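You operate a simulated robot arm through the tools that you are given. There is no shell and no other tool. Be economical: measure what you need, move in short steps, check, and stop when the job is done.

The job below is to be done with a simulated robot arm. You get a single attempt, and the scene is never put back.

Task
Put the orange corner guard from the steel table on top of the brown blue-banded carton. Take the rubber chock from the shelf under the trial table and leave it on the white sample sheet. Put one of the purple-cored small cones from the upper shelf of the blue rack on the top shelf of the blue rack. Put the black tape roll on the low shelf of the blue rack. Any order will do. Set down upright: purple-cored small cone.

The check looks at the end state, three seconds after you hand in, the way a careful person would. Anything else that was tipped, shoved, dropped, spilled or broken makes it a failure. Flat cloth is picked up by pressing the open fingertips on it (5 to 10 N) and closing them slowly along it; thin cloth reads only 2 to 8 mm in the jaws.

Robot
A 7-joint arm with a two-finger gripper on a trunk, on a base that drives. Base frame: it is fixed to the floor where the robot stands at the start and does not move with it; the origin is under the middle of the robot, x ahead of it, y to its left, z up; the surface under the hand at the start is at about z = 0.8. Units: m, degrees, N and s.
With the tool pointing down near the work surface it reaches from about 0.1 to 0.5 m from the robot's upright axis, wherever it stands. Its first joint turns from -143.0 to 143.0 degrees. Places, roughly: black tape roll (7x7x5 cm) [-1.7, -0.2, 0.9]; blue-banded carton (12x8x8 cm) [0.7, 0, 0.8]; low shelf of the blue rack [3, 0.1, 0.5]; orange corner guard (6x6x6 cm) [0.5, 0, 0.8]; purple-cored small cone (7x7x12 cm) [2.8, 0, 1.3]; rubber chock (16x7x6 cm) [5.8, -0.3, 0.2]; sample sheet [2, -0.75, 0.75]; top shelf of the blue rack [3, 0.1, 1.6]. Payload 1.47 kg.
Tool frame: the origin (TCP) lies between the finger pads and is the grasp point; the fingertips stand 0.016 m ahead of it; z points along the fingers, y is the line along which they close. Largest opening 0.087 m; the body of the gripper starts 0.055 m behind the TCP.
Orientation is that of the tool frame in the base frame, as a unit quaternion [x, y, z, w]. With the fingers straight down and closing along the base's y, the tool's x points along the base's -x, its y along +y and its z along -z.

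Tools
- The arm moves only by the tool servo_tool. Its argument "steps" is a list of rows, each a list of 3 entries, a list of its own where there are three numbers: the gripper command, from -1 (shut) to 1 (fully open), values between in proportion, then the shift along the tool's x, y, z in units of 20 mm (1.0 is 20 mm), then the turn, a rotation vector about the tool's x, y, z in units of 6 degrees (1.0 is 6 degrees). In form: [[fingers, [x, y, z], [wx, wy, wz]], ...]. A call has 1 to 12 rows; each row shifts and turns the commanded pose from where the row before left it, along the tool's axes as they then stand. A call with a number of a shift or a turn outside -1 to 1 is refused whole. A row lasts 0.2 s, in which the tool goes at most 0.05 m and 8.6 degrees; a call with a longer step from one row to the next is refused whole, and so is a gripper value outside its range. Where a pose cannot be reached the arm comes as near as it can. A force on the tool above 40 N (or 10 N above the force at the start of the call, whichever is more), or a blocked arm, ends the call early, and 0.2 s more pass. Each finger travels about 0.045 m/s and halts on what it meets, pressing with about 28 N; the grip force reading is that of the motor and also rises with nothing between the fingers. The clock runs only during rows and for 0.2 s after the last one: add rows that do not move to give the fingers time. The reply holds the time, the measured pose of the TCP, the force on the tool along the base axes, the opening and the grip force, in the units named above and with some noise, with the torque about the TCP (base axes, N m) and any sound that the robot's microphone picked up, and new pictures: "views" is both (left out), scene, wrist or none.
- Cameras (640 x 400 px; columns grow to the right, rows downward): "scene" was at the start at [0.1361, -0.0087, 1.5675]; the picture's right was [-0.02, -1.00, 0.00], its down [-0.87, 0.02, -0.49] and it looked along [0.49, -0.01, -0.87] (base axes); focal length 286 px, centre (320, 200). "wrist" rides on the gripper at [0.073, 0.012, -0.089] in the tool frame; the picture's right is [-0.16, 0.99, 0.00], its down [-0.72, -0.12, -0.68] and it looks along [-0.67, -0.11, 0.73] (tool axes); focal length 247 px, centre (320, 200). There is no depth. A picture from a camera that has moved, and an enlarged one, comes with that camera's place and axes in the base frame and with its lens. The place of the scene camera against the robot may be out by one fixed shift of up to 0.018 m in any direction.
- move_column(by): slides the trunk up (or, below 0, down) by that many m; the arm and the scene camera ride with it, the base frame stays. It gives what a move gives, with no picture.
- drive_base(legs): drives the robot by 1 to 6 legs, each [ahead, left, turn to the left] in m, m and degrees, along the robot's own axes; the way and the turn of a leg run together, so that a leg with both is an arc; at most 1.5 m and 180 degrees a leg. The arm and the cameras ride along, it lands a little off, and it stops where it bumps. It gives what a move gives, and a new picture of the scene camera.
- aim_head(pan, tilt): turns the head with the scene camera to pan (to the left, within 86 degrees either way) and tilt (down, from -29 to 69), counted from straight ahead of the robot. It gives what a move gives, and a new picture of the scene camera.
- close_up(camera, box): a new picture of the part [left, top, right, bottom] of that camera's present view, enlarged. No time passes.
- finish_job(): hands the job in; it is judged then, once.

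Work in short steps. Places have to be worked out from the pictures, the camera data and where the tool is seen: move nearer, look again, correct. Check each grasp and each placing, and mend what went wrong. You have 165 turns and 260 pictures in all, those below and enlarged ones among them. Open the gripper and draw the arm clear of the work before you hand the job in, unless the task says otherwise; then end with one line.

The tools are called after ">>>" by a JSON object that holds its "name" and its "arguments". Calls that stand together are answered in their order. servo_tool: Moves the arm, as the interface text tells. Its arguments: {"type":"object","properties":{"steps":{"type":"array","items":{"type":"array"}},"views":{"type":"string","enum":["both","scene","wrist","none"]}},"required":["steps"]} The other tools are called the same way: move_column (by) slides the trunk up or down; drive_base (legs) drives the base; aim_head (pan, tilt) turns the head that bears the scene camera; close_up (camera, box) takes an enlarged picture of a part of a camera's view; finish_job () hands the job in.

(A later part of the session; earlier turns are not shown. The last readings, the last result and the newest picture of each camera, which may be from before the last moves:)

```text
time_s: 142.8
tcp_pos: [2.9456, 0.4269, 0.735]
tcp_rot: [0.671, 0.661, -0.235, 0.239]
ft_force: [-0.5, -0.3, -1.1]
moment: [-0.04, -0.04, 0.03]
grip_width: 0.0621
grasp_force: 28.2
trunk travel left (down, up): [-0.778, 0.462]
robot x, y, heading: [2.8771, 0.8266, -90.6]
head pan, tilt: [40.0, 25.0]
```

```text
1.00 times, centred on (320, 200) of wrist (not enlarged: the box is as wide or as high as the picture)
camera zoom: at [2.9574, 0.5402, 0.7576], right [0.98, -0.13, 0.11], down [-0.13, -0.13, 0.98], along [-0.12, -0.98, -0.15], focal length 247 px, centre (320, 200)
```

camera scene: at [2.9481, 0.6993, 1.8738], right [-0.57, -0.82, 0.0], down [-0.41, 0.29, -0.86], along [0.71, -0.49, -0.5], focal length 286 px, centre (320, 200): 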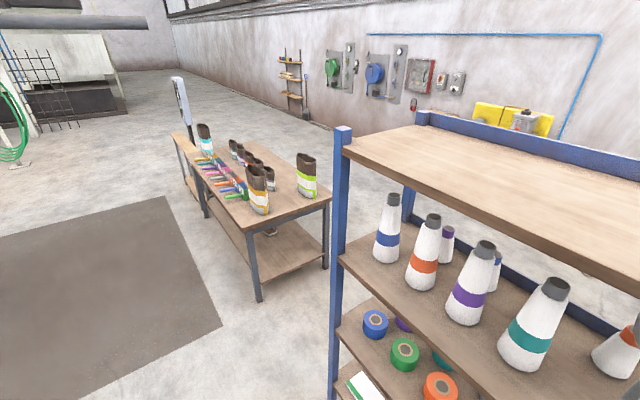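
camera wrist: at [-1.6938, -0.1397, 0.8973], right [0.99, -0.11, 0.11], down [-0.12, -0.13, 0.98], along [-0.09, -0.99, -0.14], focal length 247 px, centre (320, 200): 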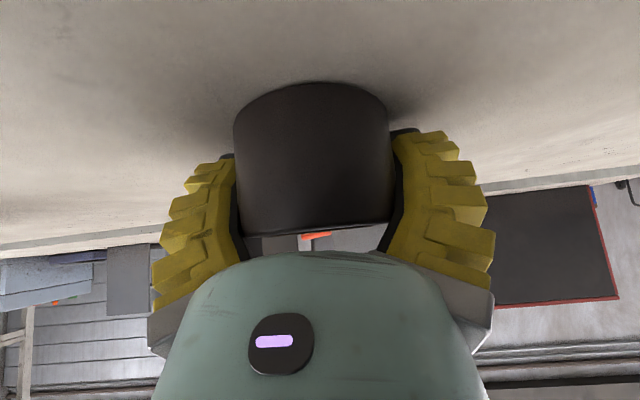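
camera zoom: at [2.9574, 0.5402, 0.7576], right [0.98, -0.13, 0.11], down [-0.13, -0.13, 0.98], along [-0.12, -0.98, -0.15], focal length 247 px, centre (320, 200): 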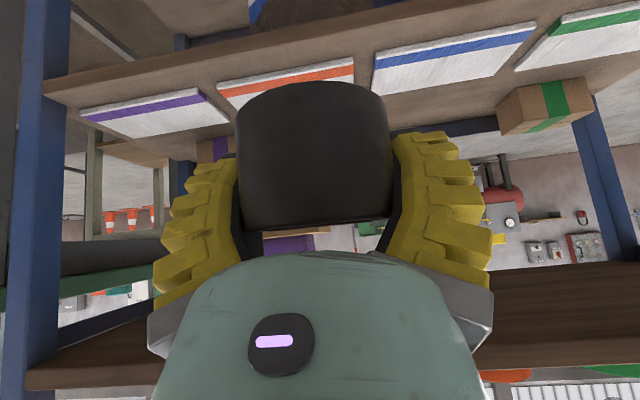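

Behind the blue pack (x≈3.12, y≈0.04) the low shelf is free. The camera hangs on the tool's underside, so I will flip the tool 180° about its axis and tilt a bit more before entering. First shift the base left 0.17 and start the flip.

>>> {"name": "drive_base", "arguments": {"legs": [[0, 0.17, 0]]}}

>>> {"name": "servo_tool", "arguments": {"steps": [[-1, [0, 0, 0], [0, 0, 1]], [-1, [0, 0, 0], [0, 0, 1]], [-1, [0, 0, 0], [0, 0, 1]], [-1, [0, 0, 0], [0, 0, 1]], [-1, [0, 0, 0], [0, 0, 1]], [-1, [0, 0, 0], [0, 0, 1]], [-1, [0, 0, 0], [0, 0, 1]], [-1, [0, 0, 0], [0, 0, 1]], [-1, [0, 0, 0], [0, 0, 1]], [-1, [0, 0, 0], [0, 0, 1]], [-1, [0, 0, 0], [0, 0, 1]], [-1, [0, 0, 0], [0, 0, 1]]], "views": "none"}}

```text
time_s: 144.3
tcp_pos: [3.1129, 0.4254, 0.7339]
tcp_rot: [0.672, 0.66, -0.235, 0.238]
ft_force: [0.4, 0.3, -1.3]
moment: [-0.01, 0.01, 0.0]
grip_width: 0.0621
grasp_force: 28.3
trunk travel left (down, up): [-0.778, 0.462]
robot x, y, heading: [3.0461, 0.832, -90.3]
head pan, tilt: [40.0, 25.0]
camera scene: at [3.1166, 0.6976, 1.4767], right [-0.57, -0.82, 0.0], down [-0.39, 0.27, -0.88], along [0.72, -0.5, -0.48], focal length 286 px, centre (320, 200)
```

scene: 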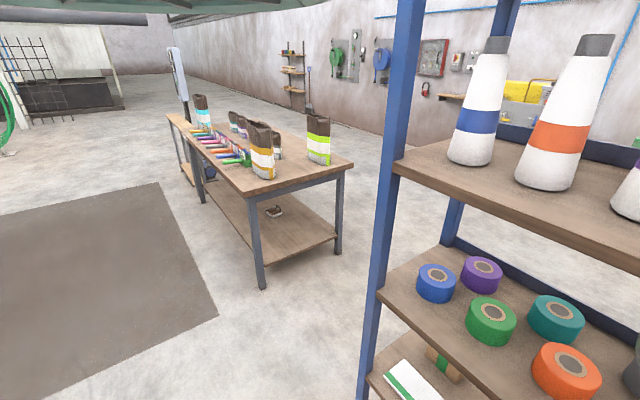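

```text
time_s: 146.9
tcp_pos: [3.1138, 0.4251, 0.734]
tcp_rot: [0.932, 0.138, -0.049, 0.331]
ft_force: [1.0, 0.1, -1.4]
moment: [0.04, 0.01, 0.0]
grip_width: 0.062
grasp_force: 28.0
trunk travel left (down, up): [-0.778, 0.462]
robot x, y, heading: [3.0402, 0.8279, -90.5]
head pan, tilt: [40.0, 25.0]
```

Mistake noticed: turning the tool about its tilted axis also tips the held roll. I undo that, and will instead set the roll upright on the floor in the free aisle and regrasp it with the camera on top.

>>> {"name": "servo_tool", "arguments": {"steps": [[-1, [0, 0, 0], [0, 0, -1]], [-1, [0, 0, 0], [0, 0, -1]], [-1, [0, 0, 0], [0, 0, -1]], [-1, [0, 0, 0], [0, 0, -1]], [-1, [0, 0, 0], [0, 0, -1]], [-1, [0, 0, 0], [0, 0, -1]], [-1, [0, 0, 0], [0, 0, -1]], [-1, [0, 0, 0], [0, 0, -1]], [-1, [0, 0, 0], [0, 0, -1]], [-1, [0, 0, 0], [0, 0, -1]], [-1, [0, 0, 0], [0, 0, -1]], [-1, [0, 0, 0], [0, 0, -1]]], "views": "none"}}

>>> {"name": "move_column", "arguments": {"by": -0.4}}

>>> {"name": "close_up", "arguments": {"camera": "wrist", "box": [0, 0, 640, 400]}}

```text
time_s: 149.5
tcp_pos: [3.1139, 0.4248, 0.7345]
tcp_rot: [0.672, 0.661, -0.235, 0.238]
ft_force: [1.4, 0.1, 0.1]
moment: [-0.02, 0.02, 0.05]
grip_width: 0.062
grasp_force: 27.6
trunk travel left (down, up): [-0.778, 0.462]
robot x, y, heading: [3.0431, 0.8295, -90.4]
head pan, tilt: [40.0, 25.0]
```

```text
time_s: 153.3
tcp_pos: [3.1121, 0.4253, 0.3334]
tcp_rot: [0.672, 0.661, -0.233, 0.24]
ft_force: [0.1, -0.8, -0.1]
moment: [-0.03, 0.01, 0.0]
grip_width: 0.0621
grasp_force: 28.0
trunk travel left (down, up): [-0.378, 0.862]
robot x, y, heading: [3.0428, 0.8308, -90.2]
head pan, tilt: [40.0, 25.0]
```

```text
1.00 times, centred on (320, 200) of wrist (not enlarged: the box is as wide or as high as the picture)
camera zoom: at [3.1252, 0.5391, 0.3577], right [0.98, -0.14, 0.11], down [-0.13, -0.13, 0.98], along [-0.12, -0.98, -0.15], focal length 247 px, centre (320, 200)
```

zoom: 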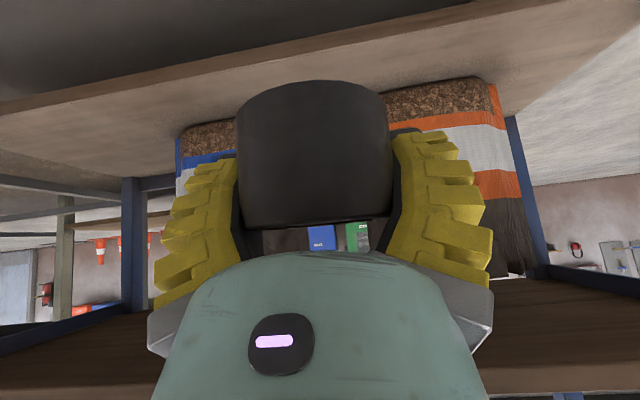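

Continue lowering: −0.27, then feel for the floor.

>>> {"name": "move_column", "arguments": {"by": -0.27}}

>>> {"name": "servo_tool", "arguments": {"steps": [[-1, [0.32, 0, 0.39], [0, 0, 0]], [-1, [0.22, 0, 0.27], [0, 0, 0]], [-1, [0, 0, 0], [0, 0, 0]]], "views": "wrist"}}

```text
time_s: 156.1
tcp_pos: [3.1114, 0.4262, 0.0648]
tcp_rot: [0.672, 0.66, -0.235, 0.238]
ft_force: [0.0, 0.6, 0.1]
moment: [0.0, 0.02, 0.0]
grip_width: 0.0622
grasp_force: 27.8
trunk travel left (down, up): [-0.108, 1.132]
robot x, y, heading: [3.044, 0.8293, -90.3]
head pan, tilt: [40.0, 25.0]
```

```text
time_s: 156.8
tcp_pos: [3.112, 0.4266, 0.0472]
tcp_rot: [0.672, 0.661, -0.235, 0.239]
ft_force: [-0.6, 0.2, -0.1]
moment: [-0.02, 0.04, -0.03]
grip_width: 0.0619
grasp_force: 27.8
trunk travel left (down, up): [-0.108, 1.132]
robot x, y, heading: [3.0421, 0.8275, -90.6]
head pan, tilt: [40.0, 25.0]
camera wrist: at [3.1254, 0.5393, 0.0707], right [0.98, -0.14, 0.11], down [-0.13, -0.13, 0.98], along [-0.12, -0.98, -0.15], focal length 247 px, centre (320, 200)
```

wrist: 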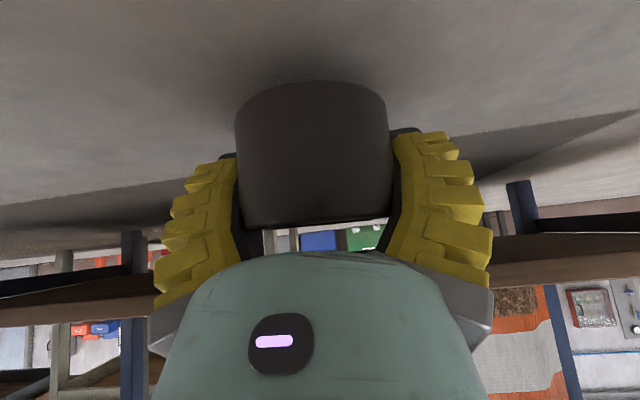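

Near the floor. Lower in small trunk steps until contact shows.

>>> {"name": "move_column", "arguments": {"by": -0.01}}

>>> {"name": "move_column", "arguments": {"by": -0.004}}

>>> {"name": "move_column", "arguments": {"by": -0.003}}

```text
time_s: 157.4
tcp_pos: [3.1129, 0.4257, 0.0366]
tcp_rot: [0.672, 0.66, -0.235, 0.239]
ft_force: [-0.6, -0.2, -1.2]
moment: [0.05, 0.01, 0.03]
grip_width: 0.0617
grasp_force: 28.1
trunk travel left (down, up): [-0.098, 1.142]
robot x, y, heading: [3.0396, 0.8261, -90.4]
head pan, tilt: [40.0, 25.0]
```

```text
time_s: 158.0
tcp_pos: [3.1137, 0.4256, 0.0324]
tcp_rot: [0.672, 0.661, -0.234, 0.238]
ft_force: [-0.2, -0.1, -0.8]
moment: [-0.02, 0.01, -0.04]
grip_width: 0.0619
grasp_force: 28.6
trunk travel left (down, up): [-0.094, 1.146]
robot x, y, heading: [3.0436, 0.8249, -90.4]
head pan, tilt: [40.0, 25.0]
```

```text
time_s: 158.5
tcp_pos: [3.1138, 0.4268, 0.0304]
tcp_rot: [0.672, 0.66, -0.235, 0.239]
ft_force: [0.0, 0.0, -1.2]
moment: [-0.01, -0.04, -0.03]
grip_width: 0.062
grasp_force: 27.6
trunk travel left (down, up): [-0.091, 1.149]
robot x, y, heading: [3.0432, 0.8279, -90.5]
head pan, tilt: [40.0, 25.0]
```

>>> {"name": "move_column", "arguments": {"by": -0.003}}

>>> {"name": "move_column", "arguments": {"by": -0.003}}

```text
time_s: 159.0
tcp_pos: [3.1138, 0.4241, 0.0269]
tcp_rot: [0.672, 0.661, -0.235, 0.239]
ft_force: [-0.6, 1.2, 3.5]
moment: [-0.03, 0.09, -0.06]
grip_width: 0.0619
grasp_force: 27.8
trunk travel left (down, up): [-0.088, 1.152]
robot x, y, heading: [3.0418, 0.8284, -90.4]
head pan, tilt: [40.0, 25.0]
```

```text
time_s: 159.5
tcp_pos: [3.1137, 0.4244, 0.0254]
tcp_rot: [0.672, 0.66, -0.235, 0.24]
ft_force: [0.1, 5.3, 19.5]
moment: [-0.31, 0.13, -0.03]
grip_width: 0.0629
grasp_force: 27.9
trunk travel left (down, up): [-0.085, 1.155]
robot x, y, heading: [3.0437, 0.8289, -90.2]
head pan, tilt: [40.0, 25.0]
```

Contact: roll on floor with TCP 27 mm above it. Relieve, open, and lift straight up with the trunk.

>>> {"name": "move_column", "arguments": {"by": 0.003}}

>>> {"name": "servo_tool", "arguments": {"steps": [[-0.3, [0, 0, 0], [0, 0, 0]], [0.5, [0, 0, 0], [0, 0, 0]], [1, [0, 0, 0], [0, 0, 0]], [1, [0, 0, 0], [0, 0, 0]], [1, [0, 0, 0], [0, 0, 0]], [1, [0, 0, 0], [0, 0, 0]]], "views": "wrist"}}

>>> {"name": "move_column", "arguments": {"by": 0.15}}

>>> {"name": "servo_tool", "arguments": {"steps": [[1, [0, 0, 0], [0, 0, 1]], [1, [0, 0, 0], [0, 0, 1]], [1, [0, 0, 0], [0, 0, 1]], [1, [0, 0, 0], [0, 0, 1]], [1, [0, 0, 0], [0, 0, 1]], [1, [0, 0, 0], [0, 0, 1]], [1, [0, 0, 0], [0, 0, 1]], [1, [0, 0, 0], [0, 0, 1]], [1, [0, 0, 0], [0, 0, 1]], [1, [0, 0, 0], [0, 0, 1]], [1, [0, 0, 0], [0, 0, 1]], [1, [0, 0, 0], [0, 0, 1]]], "views": "wrist"}}

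```text
time_s: 160.0
tcp_pos: [3.1136, 0.4273, 0.027]
tcp_rot: [0.672, 0.661, -0.234, 0.238]
ft_force: [0.9, 0.2, -0.5]
moment: [0.01, 0.03, -0.02]
grip_width: 0.0626
grasp_force: 28.3
trunk travel left (down, up): [-0.088, 1.152]
robot x, y, heading: [3.0426, 0.8285, -90.3]
head pan, tilt: [40.0, 25.0]
```

```text
time_s: 161.4
tcp_pos: [3.1137, 0.4258, 0.0276]
tcp_rot: [0.672, 0.661, -0.235, 0.238]
ft_force: [-1.0, 0.1, 0.3]
moment: [0.02, -0.01, -0.03]
grip_width: 0.0872
grasp_force: 0.0
trunk travel left (down, up): [-0.088, 1.152]
robot x, y, heading: [3.0465, 0.8284, -90.7]
head pan, tilt: [40.0, 25.0]
camera wrist: at [3.1255, 0.5391, 0.0508], right [0.98, -0.14, 0.11], down [-0.13, -0.13, 0.98], along [-0.12, -0.98, -0.15], focal length 247 px, centre (320, 200)
```

wrist: 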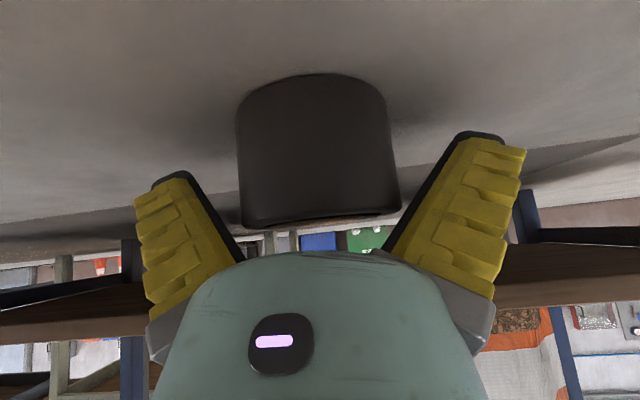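

```text
time_s: 163.2
tcp_pos: [3.1117, 0.4258, 0.1767]
tcp_rot: [0.672, 0.661, -0.234, 0.238]
ft_force: [-0.5, -0.3, 0.8]
moment: [0.0, -0.01, 0.0]
grip_width: 0.0869
grasp_force: 0.0
trunk travel left (down, up): [-0.238, 1.002]
robot x, y, heading: [3.0423, 0.828, -90.3]
head pan, tilt: [40.0, 25.0]
```

```text
time_s: 165.8
tcp_pos: [3.1138, 0.4249, 0.1772]
tcp_rot: [0.932, 0.138, -0.048, 0.331]
ft_force: [0.2, -0.2, 0.8]
moment: [-0.01, 0.04, 0.0]
grip_width: 0.0867
grasp_force: 0.0
trunk travel left (down, up): [-0.238, 1.002]
robot x, y, heading: [3.0384, 0.8248, -90.3]
head pan, tilt: [40.0, 25.0]
camera wrist: at [3.1858, 0.4906, 0.2402], right [0.14, -0.77, 0.63], down [-0.73, 0.35, 0.59], along [-0.67, -0.54, -0.51], focal length 247 px, centre (320, 200)
```

wrist: 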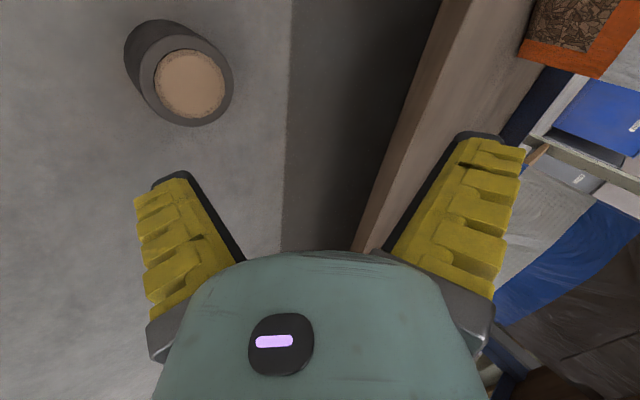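

The roll stands flat on the floor. Continue the flip (108° more).

>>> {"name": "servo_tool", "arguments": {"steps": [[1, [0, 0, 0], [0, 0, 1]], [1, [0, 0, 0], [0, 0, 1]], [1, [0, 0, 0], [0, 0, 1]], [1, [0, 0, 0], [0, 0, 1]], [1, [0, 0, 0], [0, 0, 1]], [1, [0, 0, 0], [0, 0, 1]], [1, [0, 0, 0], [0, 0, 1]], [1, [0, 0, 0], [0, 0, 1]], [1, [0, 0, 0], [0, 0, 1]], [1, [0, 0, 0], [0, 0, 1]], [1, [0, 0, 0], [0, 0, 1]], [1, [0, 0, 0], [0, 0, 1]]], "views": "none"}}

>>> {"name": "servo_tool", "arguments": {"steps": [[1, [0, 0, 0], [0, 0, 1]], [1, [0, 0, 0], [0, 0, 1]], [1, [0, 0, 0], [0, 0, 1]], [1, [0, 0, 0], [0, 0, 1]], [1, [0, 0, 0], [0, 0, 1]], [1, [0, 0, 0], [0, 0, 1]], [1, [0, 0, 0], [0, 0, 0]]], "views": "wrist"}}

```text
time_s: 168.4
tcp_pos: [3.114, 0.4252, 0.1775]
tcp_rot: [0.835, -0.435, 0.155, 0.297]
ft_force: [0.8, 0.2, 0.3]
moment: [-0.01, -0.01, -0.01]
grip_width: 0.087
grasp_force: 0.0
trunk travel left (down, up): [-0.238, 1.002]
robot x, y, heading: [3.0388, 0.8276, -90.3]
head pan, tilt: [40.0, 25.0]
```

```text
time_s: 170.0
tcp_pos: [3.1142, 0.4256, 0.1782]
tcp_rot: [-0.66, 0.673, -0.239, -0.234]
ft_force: [0.5, 0.5, 0.2]
moment: [0.01, -0.02, -0.04]
grip_width: 0.0869
grasp_force: 0.1
trunk travel left (down, up): [-0.238, 1.002]
robot x, y, heading: [3.0431, 0.8254, -90.2]
head pan, tilt: [40.0, 25.0]
camera wrist: at [3.0998, 0.4265, 0.2926], right [-0.98, 0.14, -0.11], down [0.13, 0.99, 0.07], along [0.12, 0.06, -0.99], focal length 247 px, centre (320, 200)
```

wrist: 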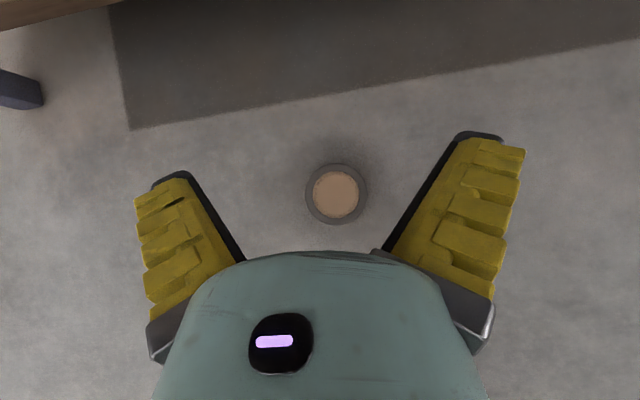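

Flip done; roll centre at (3.112, 0.436). Tilt 12° more and descend with the trunk to regrasp.

>>> {"name": "servo_tool", "arguments": {"steps": [[1, [0, 0, 0], [0, 1, 0]], [1, [0, 0, 0], [0, 1, 0]], [1, [0, 0, 0], [0, 0, 0]]], "views": "none"}}

>>> {"name": "move_column", "arguments": {"by": -0.08}}

>>> {"name": "close_up", "arguments": {"camera": "wrist", "box": [0, 0, 640, 400]}}

```text
time_s: 170.8
tcp_pos: [3.1105, 0.4233, 0.1915]
tcp_rot: [-0.639, 0.651, -0.291, -0.288]
ft_force: [-0.3, -0.2, -0.1]
moment: [0.02, -0.03, 0.02]
grip_width: 0.0869
grasp_force: 0.0
out of reach, approached as far as the arm can: row 1, 2
trunk travel left (down, up): [-0.238, 1.002]
robot x, y, heading: [3.0431, 0.8273, -90.4]
head pan, tilt: [40.0, 25.0]
```

```text
time_s: 172.0
tcp_pos: [3.1105, 0.4234, 0.1121]
tcp_rot: [-0.64, 0.651, -0.291, -0.286]
ft_force: [-0.1, 0.4, 0.2]
moment: [0.0, -0.01, 0.0]
grip_width: 0.0868
grasp_force: 0.0
trunk travel left (down, up): [-0.158, 1.082]
robot x, y, heading: [3.0423, 0.8298, -90.5]
head pan, tilt: [40.0, 25.0]
```

```text
1.00 times, centred on (320, 200) of wrist (not enlarged: the box is as wide or as high as the picture)
camera zoom: at [3.0972, 0.4422, 0.2249], right [-0.98, 0.12, -0.13], down [0.13, 0.99, -0.08], along [0.12, -0.1, -0.99], focal length 247 px, centre (320, 200)
```

zoom: 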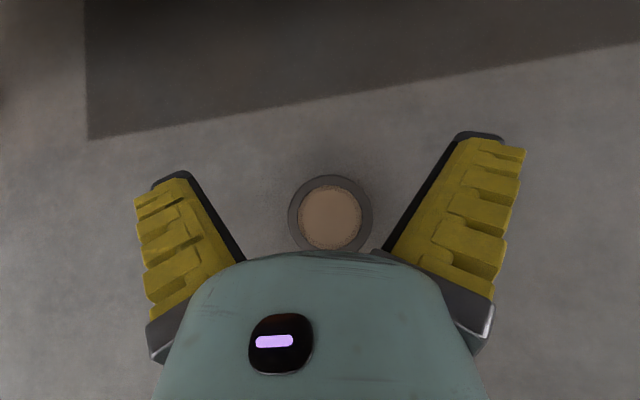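

Roll centre is ~12 mm behind the TCP; nudge the base back 12 mm and lower to grasp height.

>>> {"name": "drive_base", "arguments": {"legs": [[-0.013, 0, 0]]}}

>>> {"name": "move_column", "arguments": {"by": -0.079}}

>>> {"name": "close_up", "arguments": {"camera": "wrist", "box": [0, 0, 640, 400]}}

```text
time_s: 172.7
tcp_pos: [3.1104, 0.4319, 0.1119]
tcp_rot: [-0.639, 0.651, -0.291, -0.287]
ft_force: [0.0, -1.0, -0.1]
moment: [0.07, -0.04, -0.02]
grip_width: 0.0868
grasp_force: 0.1
trunk travel left (down, up): [-0.158, 1.082]
robot x, y, heading: [3.0408, 0.8391, -90.6]
head pan, tilt: [40.0, 25.0]
camera scene: at [3.1175, 0.7071, 0.8624], right [-0.57, -0.82, 0.0], down [-0.35, 0.24, -0.91], along [0.75, -0.52, -0.42], focal length 286 px, centre (320, 200)
```

scene: 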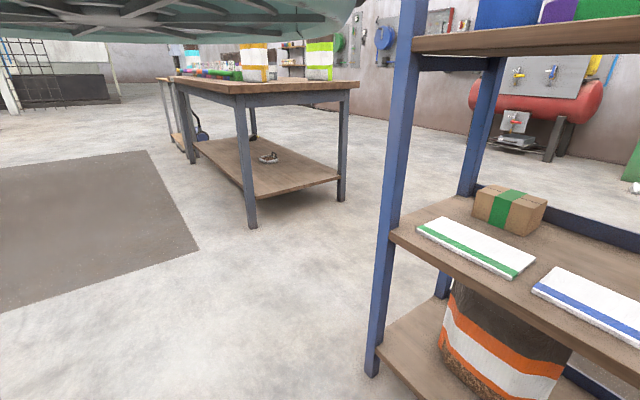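

```text
time_s: 173.9
tcp_pos: [3.1112, 0.4343, 0.0335]
tcp_rot: [-0.64, 0.651, -0.291, -0.286]
ft_force: [0.4, 0.7, -0.3]
moment: [0.01, -0.02, -0.02]
grip_width: 0.087
grasp_force: 0.0
trunk travel left (down, up): [-0.079, 1.161]
robot x, y, heading: [3.0435, 0.841, -90.5]
head pan, tilt: [40.0, 25.0]
```

```text
1.00 times, centred on (320, 200) of wrist (not enlarged: the box is as wide or as high as the picture)
camera zoom: at [3.0972, 0.4542, 0.1462], right [-0.98, 0.12, -0.13], down [0.13, 0.99, -0.09], along [0.12, -0.1, -0.99], focal length 247 px, centre (320, 200)
```

zoom: 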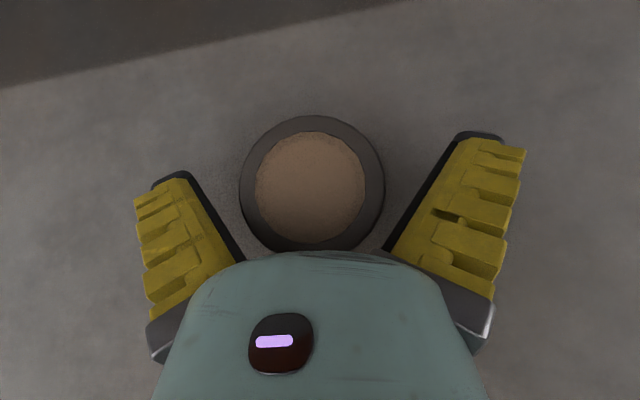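

Well placed. Lower 3 mm and close.

>>> {"name": "move_column", "arguments": {"by": -0.003}}

>>> {"name": "servo_tool", "arguments": {"steps": [[0.4, [0, 0, 0], [0, 0, 0]], [-0.2, [0, 0, 0], [0, 0, 0]], [-1, [0, 0, 0], [0, 0, 0]], [-1, [0, 0, 0], [0, 0, 0]], [-1, [0, 0, 0], [0, 0, 0]]], "views": "wrist"}}

```text
time_s: 174.4
tcp_pos: [3.1107, 0.4354, 0.0295]
tcp_rot: [-0.64, 0.651, -0.291, -0.287]
ft_force: [0.2, -0.1, -0.6]
moment: [0.01, -0.03, -0.05]
grip_width: 0.0872
grasp_force: 0.0
trunk travel left (down, up): [-0.076, 1.164]
robot x, y, heading: [3.0448, 0.8398, -90.5]
head pan, tilt: [40.0, 25.0]
```

```text
time_s: 175.6
tcp_pos: [3.1095, 0.4361, 0.0288]
tcp_rot: [-0.639, 0.652, -0.29, -0.287]
ft_force: [-0.1, 0.2, -0.2]
moment: [-0.04, 0.0, -0.01]
grip_width: 0.06
grasp_force: 27.8
trunk travel left (down, up): [-0.076, 1.164]
robot x, y, heading: [3.0429, 0.8357, -90.6]
head pan, tilt: [40.0, 25.0]
camera wrist: at [3.0972, 0.4547, 0.1431], right [-0.98, 0.12, -0.13], down [0.13, 0.99, -0.09], along [0.12, -0.1, -0.99], focal length 247 px, centre (320, 200)
```

wrist: 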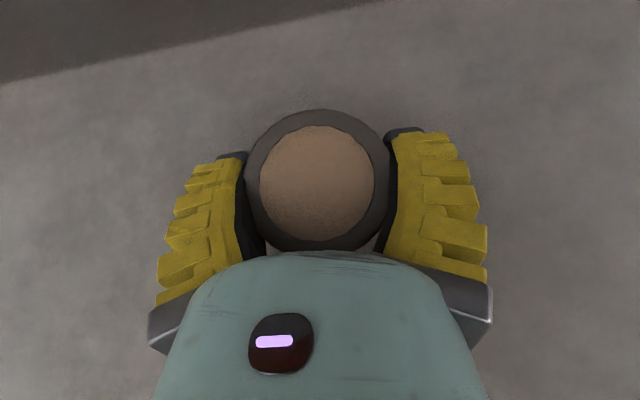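

Gripped. Raise to TCP z≈0.60, then look at the shelf before entering.

>>> {"name": "move_column", "arguments": {"by": 0.4}}

>>> {"name": "move_column", "arguments": {"by": 0.175}}

>>> {"name": "close_up", "arguments": {"camera": "wrist", "box": [0, 0, 640, 400]}}

```text
time_s: 179.4
tcp_pos: [3.1097, 0.4356, 0.4297]
tcp_rot: [-0.639, 0.652, -0.29, -0.287]
ft_force: [0.3, -0.2, -2.2]
moment: [-0.05, -0.03, 0.01]
grip_width: 0.06
grasp_force: 27.9
trunk travel left (down, up): [-0.476, 0.764]
robot x, y, heading: [3.0445, 0.8399, -90.4]
head pan, tilt: [40.0, 25.0]
```

```text
time_s: 181.4
tcp_pos: [3.1108, 0.4346, 0.6034]
tcp_rot: [-0.639, 0.652, -0.29, -0.287]
ft_force: [-0.4, -1.1, -0.5]
moment: [0.01, 0.0, -0.02]
grip_width: 0.0595
grasp_force: 28.1
trunk travel left (down, up): [-0.651, 0.589]
robot x, y, heading: [3.0454, 0.8385, -90.4]
head pan, tilt: [40.0, 25.0]
```

```text
1.00 times, centred on (320, 200) of wrist (not enlarged: the box is as wide or as high as the picture)
camera zoom: at [3.0972, 0.4548, 0.718], right [-0.98, 0.12, -0.13], down [0.13, 0.99, -0.08], along [0.12, -0.1, -0.99], focal length 247 px, centre (320, 200)
```

zoom: 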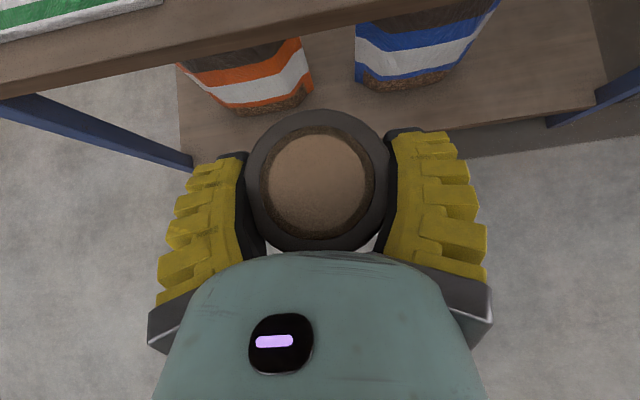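

Driving ahead 0.18 so the roll enters above the packs.

>>> {"name": "drive_base", "arguments": {"legs": [[0.18, 0, 0]]}}

>>> {"name": "close_up", "arguments": {"camera": "wrist", "box": [0, 0, 640, 400]}}

```text
time_s: 182.9
tcp_pos: [3.109, 0.2558, 0.604]
tcp_rot: [-0.639, 0.651, -0.291, -0.287]
ft_force: [0.8, 0.0, -1.7]
moment: [0.01, 0.01, 0.0]
grip_width: 0.0598
grasp_force: 27.9
trunk travel left (down, up): [-0.651, 0.589]
robot x, y, heading: [3.0422, 0.6635, -90.4]
head pan, tilt: [40.0, 25.0]
camera scene: at [3.116, 0.5298, 1.3551], right [-0.57, -0.82, 0.0], down [-0.35, 0.24, -0.91], along [0.74, -0.52, -0.42], focal length 286 px, centre (320, 200)
```

scene: 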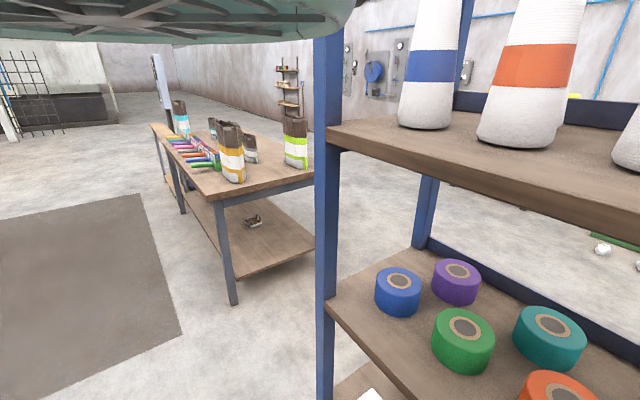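

```text
1.00 times, centred on (320, 200) of wrist (not enlarged: the box is as wide or as high as the picture)
camera zoom: at [3.0956, 0.2746, 0.7182], right [-0.98, 0.12, -0.13], down [0.13, 0.99, -0.09], along [0.12, -0.1, -0.99], focal length 247 px, centre (320, 200)
```

zoom: 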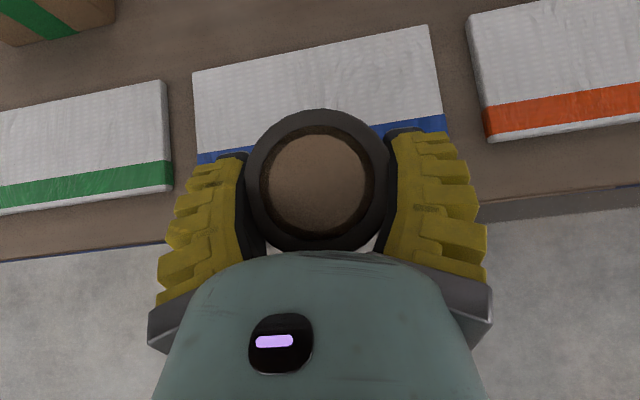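

Clear: pack's back edge is at y≈0.13, so target (3.11, 0.045). Extend forward horizontally 0.1 first.

>>> {"name": "servo_tool", "arguments": {"steps": [[-1, [0.667, 0, 0.745], [0, 0, 0]], [-1, [0.667, 0, 0.745], [0, 0, 0]], [-1, [0.667, 0, 0.745], [0, 0, 0]], [-1, [0.667, 0, 0.745], [0, 0, 0]], [-1, [0.667, 0, 0.745], [0, 0, 0]], [-1, [0, 0, 0], [0, 0, 0]]], "views": "wrist"}}

```text
time_s: 184.3
tcp_pos: [3.1072, 0.1583, 0.6118]
tcp_rot: [-0.639, 0.651, -0.29, -0.287]
ft_force: [-0.8, -0.1, -0.3]
moment: [0.0, 0.02, 0.04]
grip_width: 0.0595
grasp_force: 28.1
out of reach, approached as far as the arm can: row 3
trunk travel left (down, up): [-0.651, 0.589]
robot x, y, heading: [3.0404, 0.6572, -90.3]
head pan, tilt: [40.0, 25.0]
camera wrist: at [3.0945, 0.1758, 0.726], right [-0.98, 0.12, -0.13], down [0.13, 0.99, -0.08], along [0.12, -0.1, -0.99], focal length 247 px, centre (320, 200)
```

wrist: 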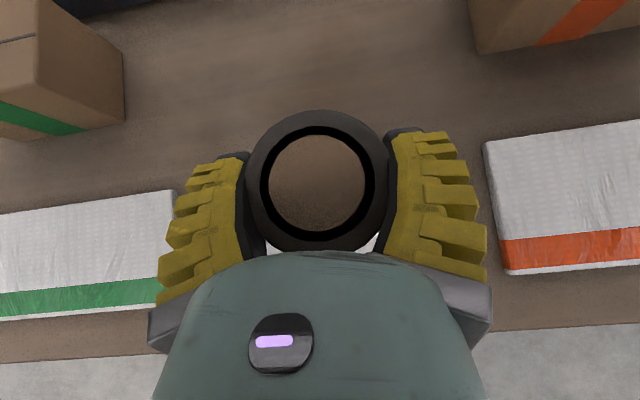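

Plenty of free shelf behind. Continue forward 0.11.

>>> {"name": "servo_tool", "arguments": {"steps": [[-1, [0.667, 0, 0.745], [0, 0, 0]], [-1, [0.667, 0, 0.745], [0, 0, 0]], [-1, [0.667, 0, 0.745], [0, 0, 0]], [-1, [0.667, 0, 0.745], [0, 0, 0]], [-1, [0.667, 0, 0.745], [0, 0, 0]], [-1, [0.333, 0, 0.37], [0, 0, 0]], [-1, [0, 0, 0], [0, 0, 0]]], "views": "wrist"}}

```text
time_s: 186.1
tcp_pos: [3.1027, 0.1155, 0.6164]
tcp_rot: [-0.652, 0.659, -0.26, -0.271]
ft_force: [0.1, 0.3, -0.9]
moment: [0.0, -0.03, -0.02]
grip_width: 0.0594
grasp_force: 28.0
out of reach, approached as far as the arm can: row 1, 3, 4, 5, 6
trunk travel left (down, up): [-0.651, 0.589]
robot x, y, heading: [3.0393, 0.663, -90.3]
head pan, tilt: [40.0, 25.0]
stopped in row 7: the arm was blocked; the commanded pose is now the measured one
camera wrist: at [3.0928, 0.127, 0.7314], right [-0.99, 0.13, -0.1], down [0.13, 0.99, -0.02], along [0.1, -0.03, -0.99], focal length 247 px, centre (320, 200)
```

wrist: 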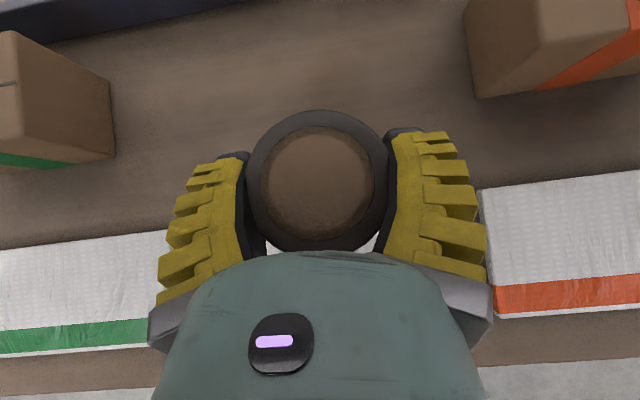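

Reach limit. To keep the wrist clear of the shelf above, lower 0.04 first, then drive ahead 0.07.

>>> {"name": "move_column", "arguments": {"by": -0.035}}

>>> {"name": "drive_base", "arguments": {"legs": [[0.065, 0, 0]]}}

>>> {"name": "close_up", "arguments": {"camera": "wrist", "box": [0, 0, 640, 400]}}

```text
time_s: 186.9
tcp_pos: [3.1154, 0.0988, 0.5907]
tcp_rot: [-0.647, 0.656, -0.274, -0.276]
ft_force: [0.7, -0.2, -1.3]
moment: [0.04, 0.02, 0.0]
grip_width: 0.0595
grasp_force: 28.1
trunk travel left (down, up): [-0.616, 0.624]
robot x, y, heading: [3.0403, 0.6568, -90.3]
head pan, tilt: [40.0, 25.0]
```

```text
time_s: 188.1
tcp_pos: [3.1089, 0.132, 0.5372]
tcp_rot: [0.669, -0.663, 0.231, 0.244]
ft_force: [2.1, -20.6, 79.5]
moment: [-0.34, -2.86, -0.96]
grip_width: 0.0613
grasp_force: 27.9
trunk travel left (down, up): [-0.616, 0.624]
robot x, y, heading: [3.0448, 0.5952, -90.4]
head pan, tilt: [40.0, 25.0]
stopped in leg 1: the force on the tool passed its limit at 50 N (the readings are from after the stop); the commanded pose is now the measured one
camera scene: at [3.1196, 0.4914, 1.3042], right [-0.57, -0.82, -0.04], down [-0.34, 0.28, -0.9], along [0.75, -0.5, -0.44], focal length 286 px, centre (320, 200)
```

scene: 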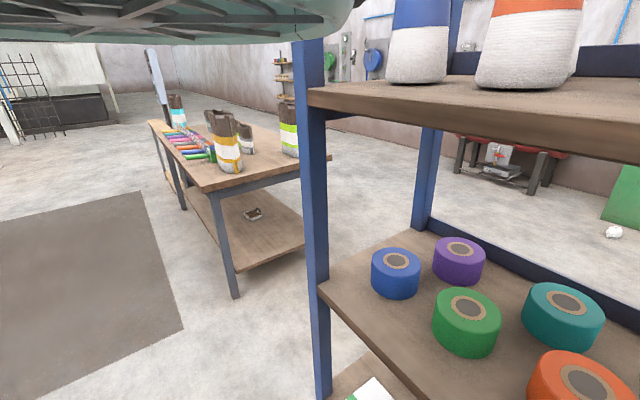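

```text
1.00 times, centred on (320, 200) of wrist (not enlarged: the box is as wide or as high as the picture)
camera zoom: at [3.1002, 0.1331, 0.6529], right [-0.99, 0.12, -0.08], down [0.12, 0.99, 0.07], along [0.09, 0.06, -0.99], focal length 247 px, centre (320, 200)
```

zoom: 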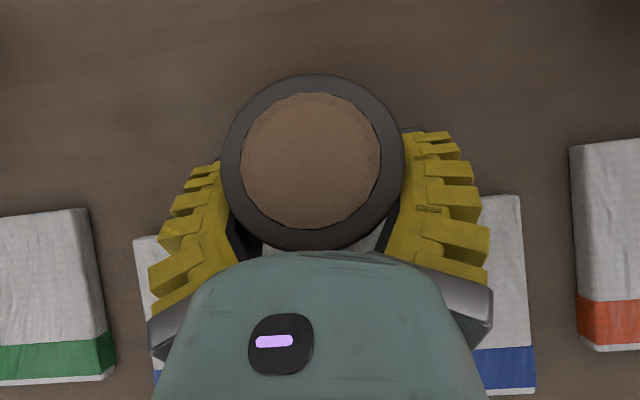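

The drive pushed a link against the shelf edge and pressed the tool down (79 N). I relieve by raising the tool gently.

>>> {"name": "servo_tool", "arguments": {"steps": [[-1, [0.3, 0, -0.4], [0, 0, 0]], [-1, [0.3, 0, -0.4], [0, 0, 0]]], "views": "wrist"}}

```text
time_s: 188.4
tcp_pos: [3.1018, 0.1445, 0.5375]
tcp_rot: [0.667, -0.661, 0.228, 0.257]
ft_force: [10.2, -26.6, 75.0]
moment: [-0.21, -3.15, -0.96]
grip_width: 0.06
grasp_force: 27.9
out of reach, approached as far as the arm can: row 1
trunk travel left (down, up): [-0.616, 0.624]
robot x, y, heading: [3.0393, 0.6027, -89.9]
head pan, tilt: [40.0, 25.0]
stopped in row 1: the force on the tool passed its limit at 116 N (the readings are from after the stop); the commanded pose is now the measured one
camera wrist: at [3.0948, 0.1474, 0.6545], right [-0.99, 0.13, -0.06], down [0.13, 0.99, 0.05], along [0.07, 0.04, -1.0], focal length 247 px, centre (320, 200)
```

wrist: 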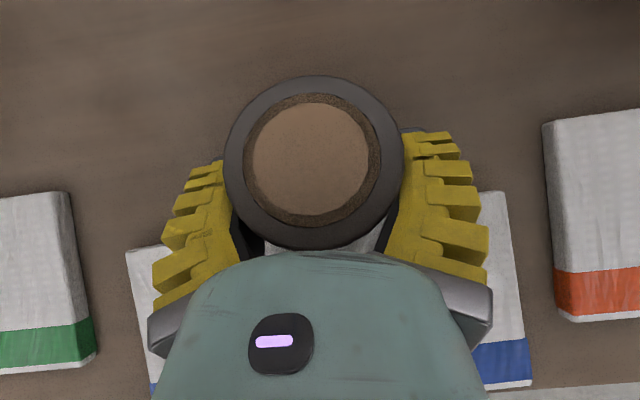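

Raising with the arm alone doesn't work; try lifting the trunk by 1 cm and check the force.

>>> {"name": "move_column", "arguments": {"by": 0.01}}

```text
time_s: 189.0
tcp_pos: [3.1015, 0.1442, 0.539]
tcp_rot: [0.666, -0.662, 0.227, 0.256]
ft_force: [17.0, -23.6, 80.5]
moment: [-0.29, -3.32, -1.0]
grip_width: 0.0604
grasp_force: 28.4
trunk travel left (down, up): [-0.626, 0.614]
robot x, y, heading: [3.0406, 0.5965, -90.3]
head pan, tilt: [40.0, 25.0]
```

The arm is wedged beneath the upper shelf. I tilt the tool more outward (lowers the wrist) in a small step and read the force.

>>> {"name": "servo_tool", "arguments": {"steps": [[-1, [0, 0, 0], [0, 0.6, 0]]], "views": "none"}}

```text
time_s: 189.6
tcp_pos: [3.1002, 0.1495, 0.5384]
tcp_rot: [0.666, -0.664, 0.224, 0.257]
ft_force: [3.9, -21.2, 70.0]
moment: [-0.11, -2.83, -0.66]
grip_width: 0.06
grasp_force: 28.0
out of reach, approached as far as the arm can: row 1
trunk travel left (down, up): [-0.626, 0.614]
robot x, y, heading: [3.0409, 0.5939, -90.2]
head pan, tilt: [40.0, 25.0]
stopped in row 1: the arm was blocked; the commanded pose is now the measured one
```

Back the base 2 cm and read again.

>>> {"name": "drive_base", "arguments": {"legs": [[-0.02, 0, 0]]}}

>>> {"name": "close_up", "arguments": {"camera": "wrist", "box": [0, 0, 640, 400]}}

```text
time_s: 190.4
tcp_pos: [3.1006, 0.1436, 0.54]
tcp_rot: [0.666, -0.662, 0.226, 0.259]
ft_force: [1.7, 2.1, 5.1]
moment: [0.1, -0.22, 0.12]
grip_width: 0.0604
grasp_force: 27.8
trunk travel left (down, up): [-0.626, 0.614]
robot x, y, heading: [3.0412, 0.6204, -90.5]
head pan, tilt: [40.0, 25.0]
camera scene: at [3.1183, 0.5028, 1.3037], right [-0.57, -0.82, -0.02], down [-0.35, 0.26, -0.9], along [0.75, -0.5, -0.43], focal length 286 px, centre (320, 200)
```

scene: 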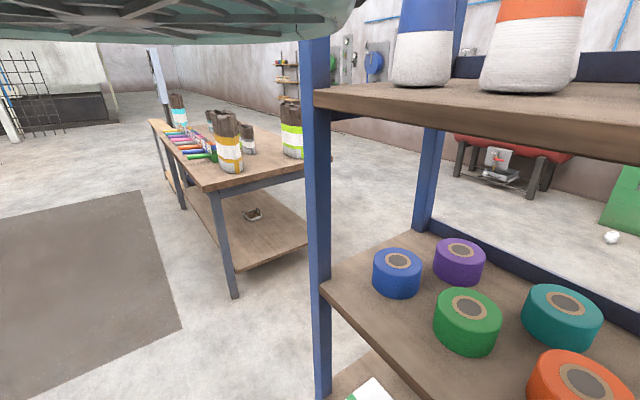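

```text
1.00 times, centred on (320, 200) of wrist (not enlarged: the box is as wide or as high as the picture)
camera zoom: at [3.0939, 0.1462, 0.6556], right [-0.99, 0.13, -0.06], down [0.13, 0.99, 0.05], along [0.06, 0.04, -1.0], focal length 247 px, centre (320, 200)
```

zoom: 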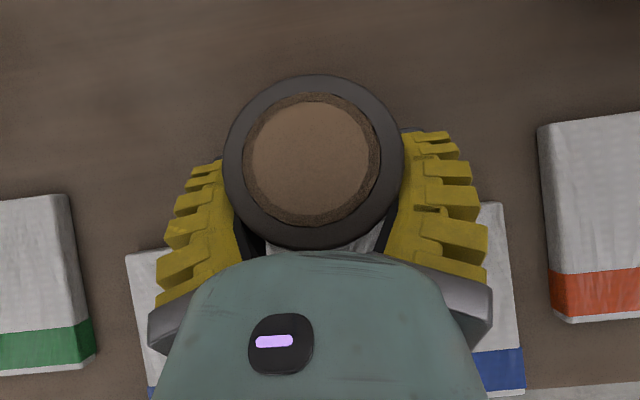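

Force is gone. The blue pack was pushed ~3 cm toward the front; I'll push it back later. First move the roll forward 3 cm, slightly lifted.

>>> {"name": "servo_tool", "arguments": {"steps": [[-1, [0.13, 0, -0.15], [0, 0, 0]], [-1, [0.4, 0, 0.32], [0, 0, 0]], [-1, [0.4, 0, 0.32], [0, 0, 0]], [-1, [0.4, 0, 0.32], [0, 0, 0]], [-1, [0, 0, 0], [0, 0, 0]]], "views": "wrist"}}

```text
time_s: 190.7
tcp_pos: [3.0958, 0.1549, 0.5396]
tcp_rot: [0.668, -0.662, 0.219, 0.259]
ft_force: [3.5, -17.2, 49.7]
moment: [-0.24, -2.1, -0.64]
grip_width: 0.0602
grasp_force: 28.3
trunk travel left (down, up): [-0.626, 0.614]
robot x, y, heading: [3.0422, 0.6099, -90.4]
head pan, tilt: [40.0, 25.0]
stopped in row 1: the force on the tool passed its limit at 72 N (the readings are from after the stop); the commanded pose is now the measured one
camera wrist: at [3.0912, 0.1571, 0.6554], right [-0.99, 0.13, -0.05], down [0.13, 0.99, 0.06], along [0.05, 0.05, -1.0], focal length 247 px, centre (320, 200)
```

wrist: 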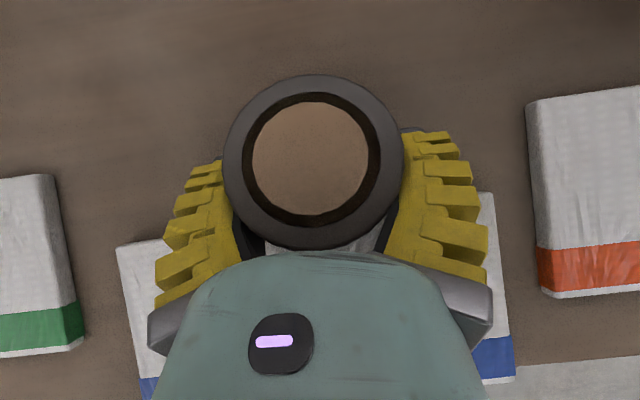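

Still wedged when moving up. Back the base 2.5 cm to relieve again.

>>> {"name": "drive_base", "arguments": {"legs": [[-0.025, 0, 0]]}}

>>> {"name": "close_up", "arguments": {"camera": "wrist", "box": [0, 0, 640, 400]}}

```text
time_s: 191.4
tcp_pos: [3.0929, 0.1606, 0.5402]
tcp_rot: [0.67, -0.663, 0.213, 0.259]
ft_force: [2.4, -11.9, 49.8]
moment: [-0.09, -2.1, -0.37]
grip_width: 0.0603
grasp_force: 28.0
trunk travel left (down, up): [-0.626, 0.614]
robot x, y, heading: [3.0409, 0.6157, -90.2]
head pan, tilt: [40.0, 25.0]
stopped in leg 1: the force on the tool passed its limit at 80 N (the readings are from after the stop); the commanded pose is now the measured one
camera scene: at [3.1199, 0.4938, 1.3099], right [-0.57, -0.82, -0.01], down [-0.35, 0.25, -0.9], along [0.75, -0.51, -0.43], focal length 286 px, centre (320, 200)
```

scene: 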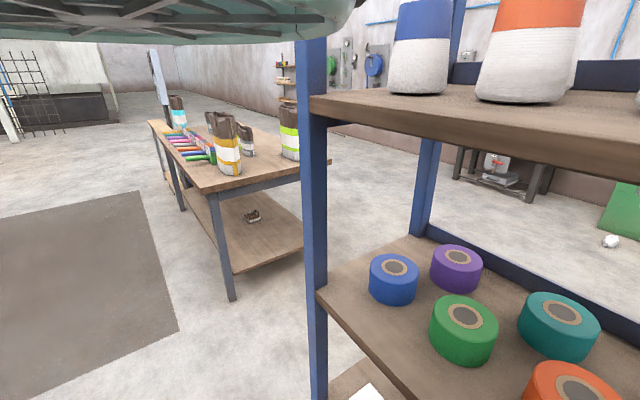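

```text
1.00 times, centred on (320, 200) of wrist (not enlarged: the box is as wide or as high as the picture)
camera zoom: at [3.0894, 0.1613, 0.6557], right [-0.99, 0.13, -0.04], down [0.13, 0.99, 0.06], along [0.04, 0.06, -1.0], focal length 247 px, centre (320, 200)
```

zoom: 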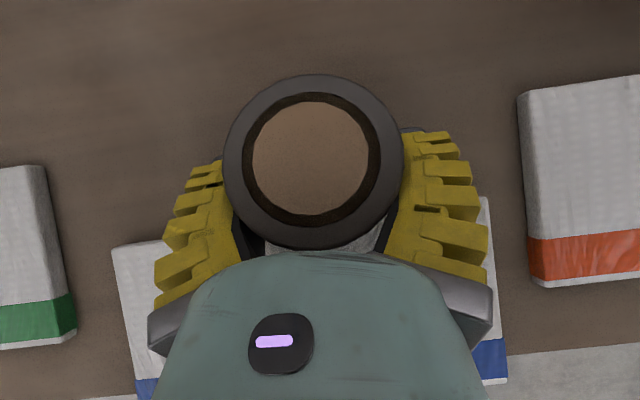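

Undo the earlier 1 cm trunk lift, which is loading the wedge, and read the force.

>>> {"name": "move_column", "arguments": {"by": -0.01}}

```text
time_s: 192.0
tcp_pos: [3.0951, 0.1606, 0.5393]
tcp_rot: [0.67, -0.663, 0.213, 0.258]
ft_force: [-15.7, 7.7, 44.6]
moment: [0.24, -1.47, 0.63]
grip_width: 0.06
grasp_force: 28.0
trunk travel left (down, up): [-0.616, 0.624]
robot x, y, heading: [3.0458, 0.6145, -89.9]
head pan, tilt: [40.0, 25.0]
```

Release the roll here (it is at shelf level behind the pack), then withdraw.

>>> {"name": "servo_tool", "arguments": {"steps": [[-0.2, [0, 0, 0], [0, 0, 0]], [0.4, [0, 0, 0], [0, 0, 0]], [0.8, [0, 0, 0], [0, 0, 0]], [0.8, [0, 0, 0], [0, 0, 0]]], "views": "wrist"}}

```text
time_s: 193.2
tcp_pos: [3.0944, 0.1654, 0.5383]
tcp_rot: [0.674, -0.663, 0.207, 0.253]
ft_force: [0.1, -0.7, 1.1]
moment: [0.02, 0.02, -0.02]
grip_width: 0.0804
grasp_force: 1.5
trunk travel left (down, up): [-0.616, 0.624]
robot x, y, heading: [3.0454, 0.6151, -90.2]
head pan, tilt: [40.0, 25.0]
stopped in row 4: the arm was blocked; the commanded pose is now the measured one
camera wrist: at [3.0896, 0.1637, 0.6536], right [-0.99, 0.13, -0.03], down [0.13, 0.99, 0.08], along [0.04, 0.08, -1.0], focal length 247 px, centre (320, 200)
```

wrist: 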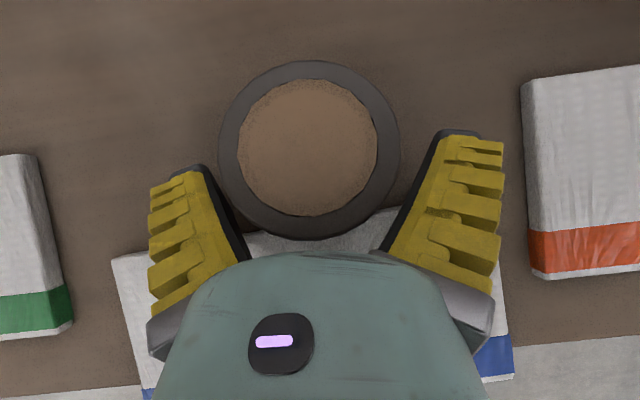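

The roll is free, upright on the shelf, and force is zero. I tilt the fingertips up about the wrist to clear the pack before withdrawing.

>>> {"name": "servo_tool", "arguments": {"steps": [[0.9, [0.9, 0, 0], [0, 0.9, 0]], [0.9, [0.6, 0, -0.2], [0, 0.9, 0]], [0.9, [0, 0, 0], [0, 0, 0]]], "views": "wrist"}}

```text
time_s: 194.0
tcp_pos: [3.0957, 0.1245, 0.5705]
tcp_rot: [0.646, -0.632, 0.28, 0.323]
ft_force: [0.7, -0.2, -1.2]
moment: [0.01, -0.01, -0.03]
grip_width: 0.0836
grasp_force: 1.2
out of reach, approached as far as the arm can: row 2
trunk travel left (down, up): [-0.616, 0.624]
robot x, y, heading: [3.0435, 0.6158, -90.3]
head pan, tilt: [40.0, 25.0]
camera wrist: at [3.0911, 0.1475, 0.6834], right [-0.99, 0.11, -0.06], down [0.12, 0.98, -0.13], along [0.04, -0.14, -0.99], focal length 247 px, centre (320, 200)
```

wrist: 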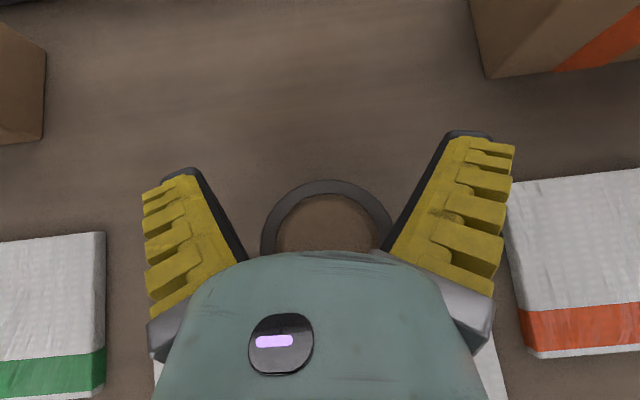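

Fingertips are above pack height now, tilt 51°. Withdraw by driving back 0.15.

>>> {"name": "drive_base", "arguments": {"legs": [[-0.15, 0, 0]]}}

>>> {"name": "close_up", "arguments": {"camera": "wrist", "box": [0, 0, 640, 400]}}

```text
time_s: 195.2
tcp_pos: [3.0958, 0.1345, 0.5846]
tcp_rot: [0.644, -0.633, 0.282, 0.325]
ft_force: [-1.0, 0.7, -0.1]
moment: [0.01, -0.01, 0.03]
grip_width: 0.084
grasp_force: 0.7
trunk travel left (down, up): [-0.616, 0.624]
robot x, y, heading: [3.0434, 0.6346, -90.2]
head pan, tilt: [40.0, 25.0]
stopped in leg 1: the robot was blocked; the commanded pose is now the measured one
camera scene: at [3.1189, 0.506, 1.3215], right [-0.57, -0.82, 0.0], down [-0.35, 0.24, -0.91], along [0.75, -0.51, -0.42], focal length 286 px, centre (320, 200)
```

scene: 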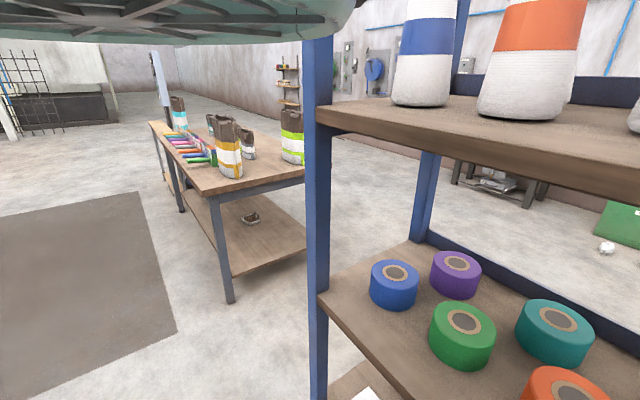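

```text
1.00 times, centred on (320, 200) of wrist (not enlarged: the box is as wide or as high as the picture)
camera zoom: at [3.0913, 0.1593, 0.6977], right [-0.99, 0.11, -0.06], down [0.12, 0.98, -0.14], along [0.04, -0.15, -0.99], focal length 247 px, centre (320, 200)
```

zoom: 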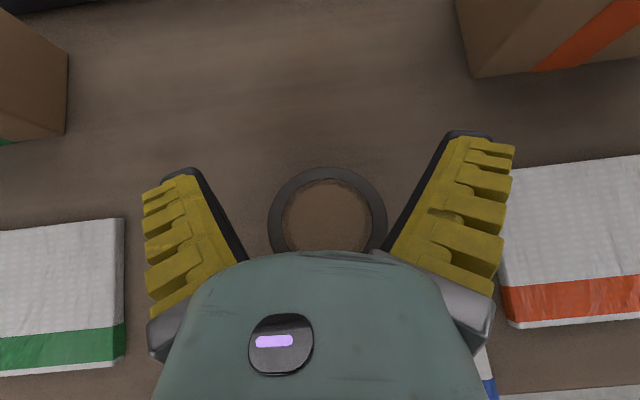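

The trunk popped free (height back to nominal). Try driving back again in a small step.

>>> {"name": "drive_base", "arguments": {"legs": [[-0.05, 0, 0]]}}

```text
time_s: 196.1
tcp_pos: [3.0963, 0.1851, 0.5845]
tcp_rot: [0.645, -0.632, 0.283, 0.325]
ft_force: [-0.7, 0.5, 0.7]
moment: [-0.03, 0.01, 0.01]
grip_width: 0.0837
grasp_force: 1.0
trunk travel left (down, up): [-0.616, 0.624]
robot x, y, heading: [3.0456, 0.6831, -89.9]
head pan, tilt: [40.0, 25.0]
camera scene: at [3.119, 0.5553, 1.3201], right [-0.57, -0.82, 0.0], down [-0.35, 0.24, -0.91], along [0.75, -0.51, -0.42], focal length 286 px, centre (320, 200)
```

scene: 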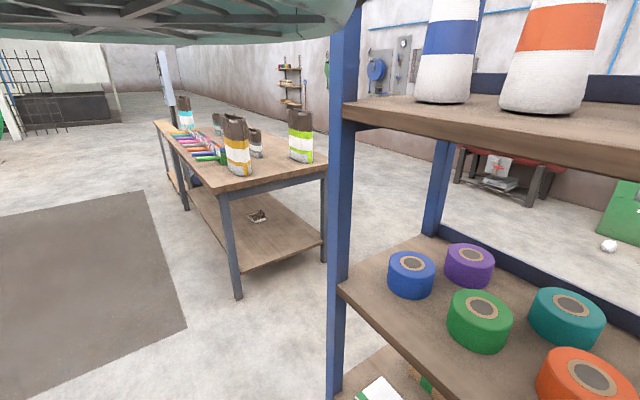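

Free now. Look at the low shelf from the wrist.

>>> {"name": "close_up", "arguments": {"camera": "wrist", "box": [0, 0, 640, 400]}}

```text
1.00 times, centred on (320, 200) of wrist (not enlarged: the box is as wide or as high as the picture)
camera zoom: at [3.0913, 0.2089, 0.6962], right [-0.99, 0.11, -0.06], down [0.12, 0.98, -0.14], along [0.04, -0.15, -0.99], focal length 247 px, centre (320, 200)
```

zoom: 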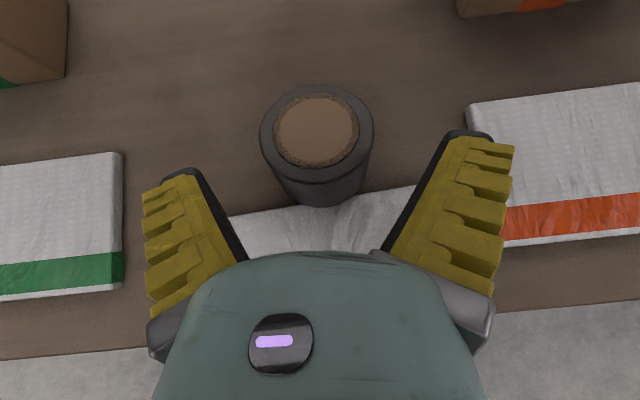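

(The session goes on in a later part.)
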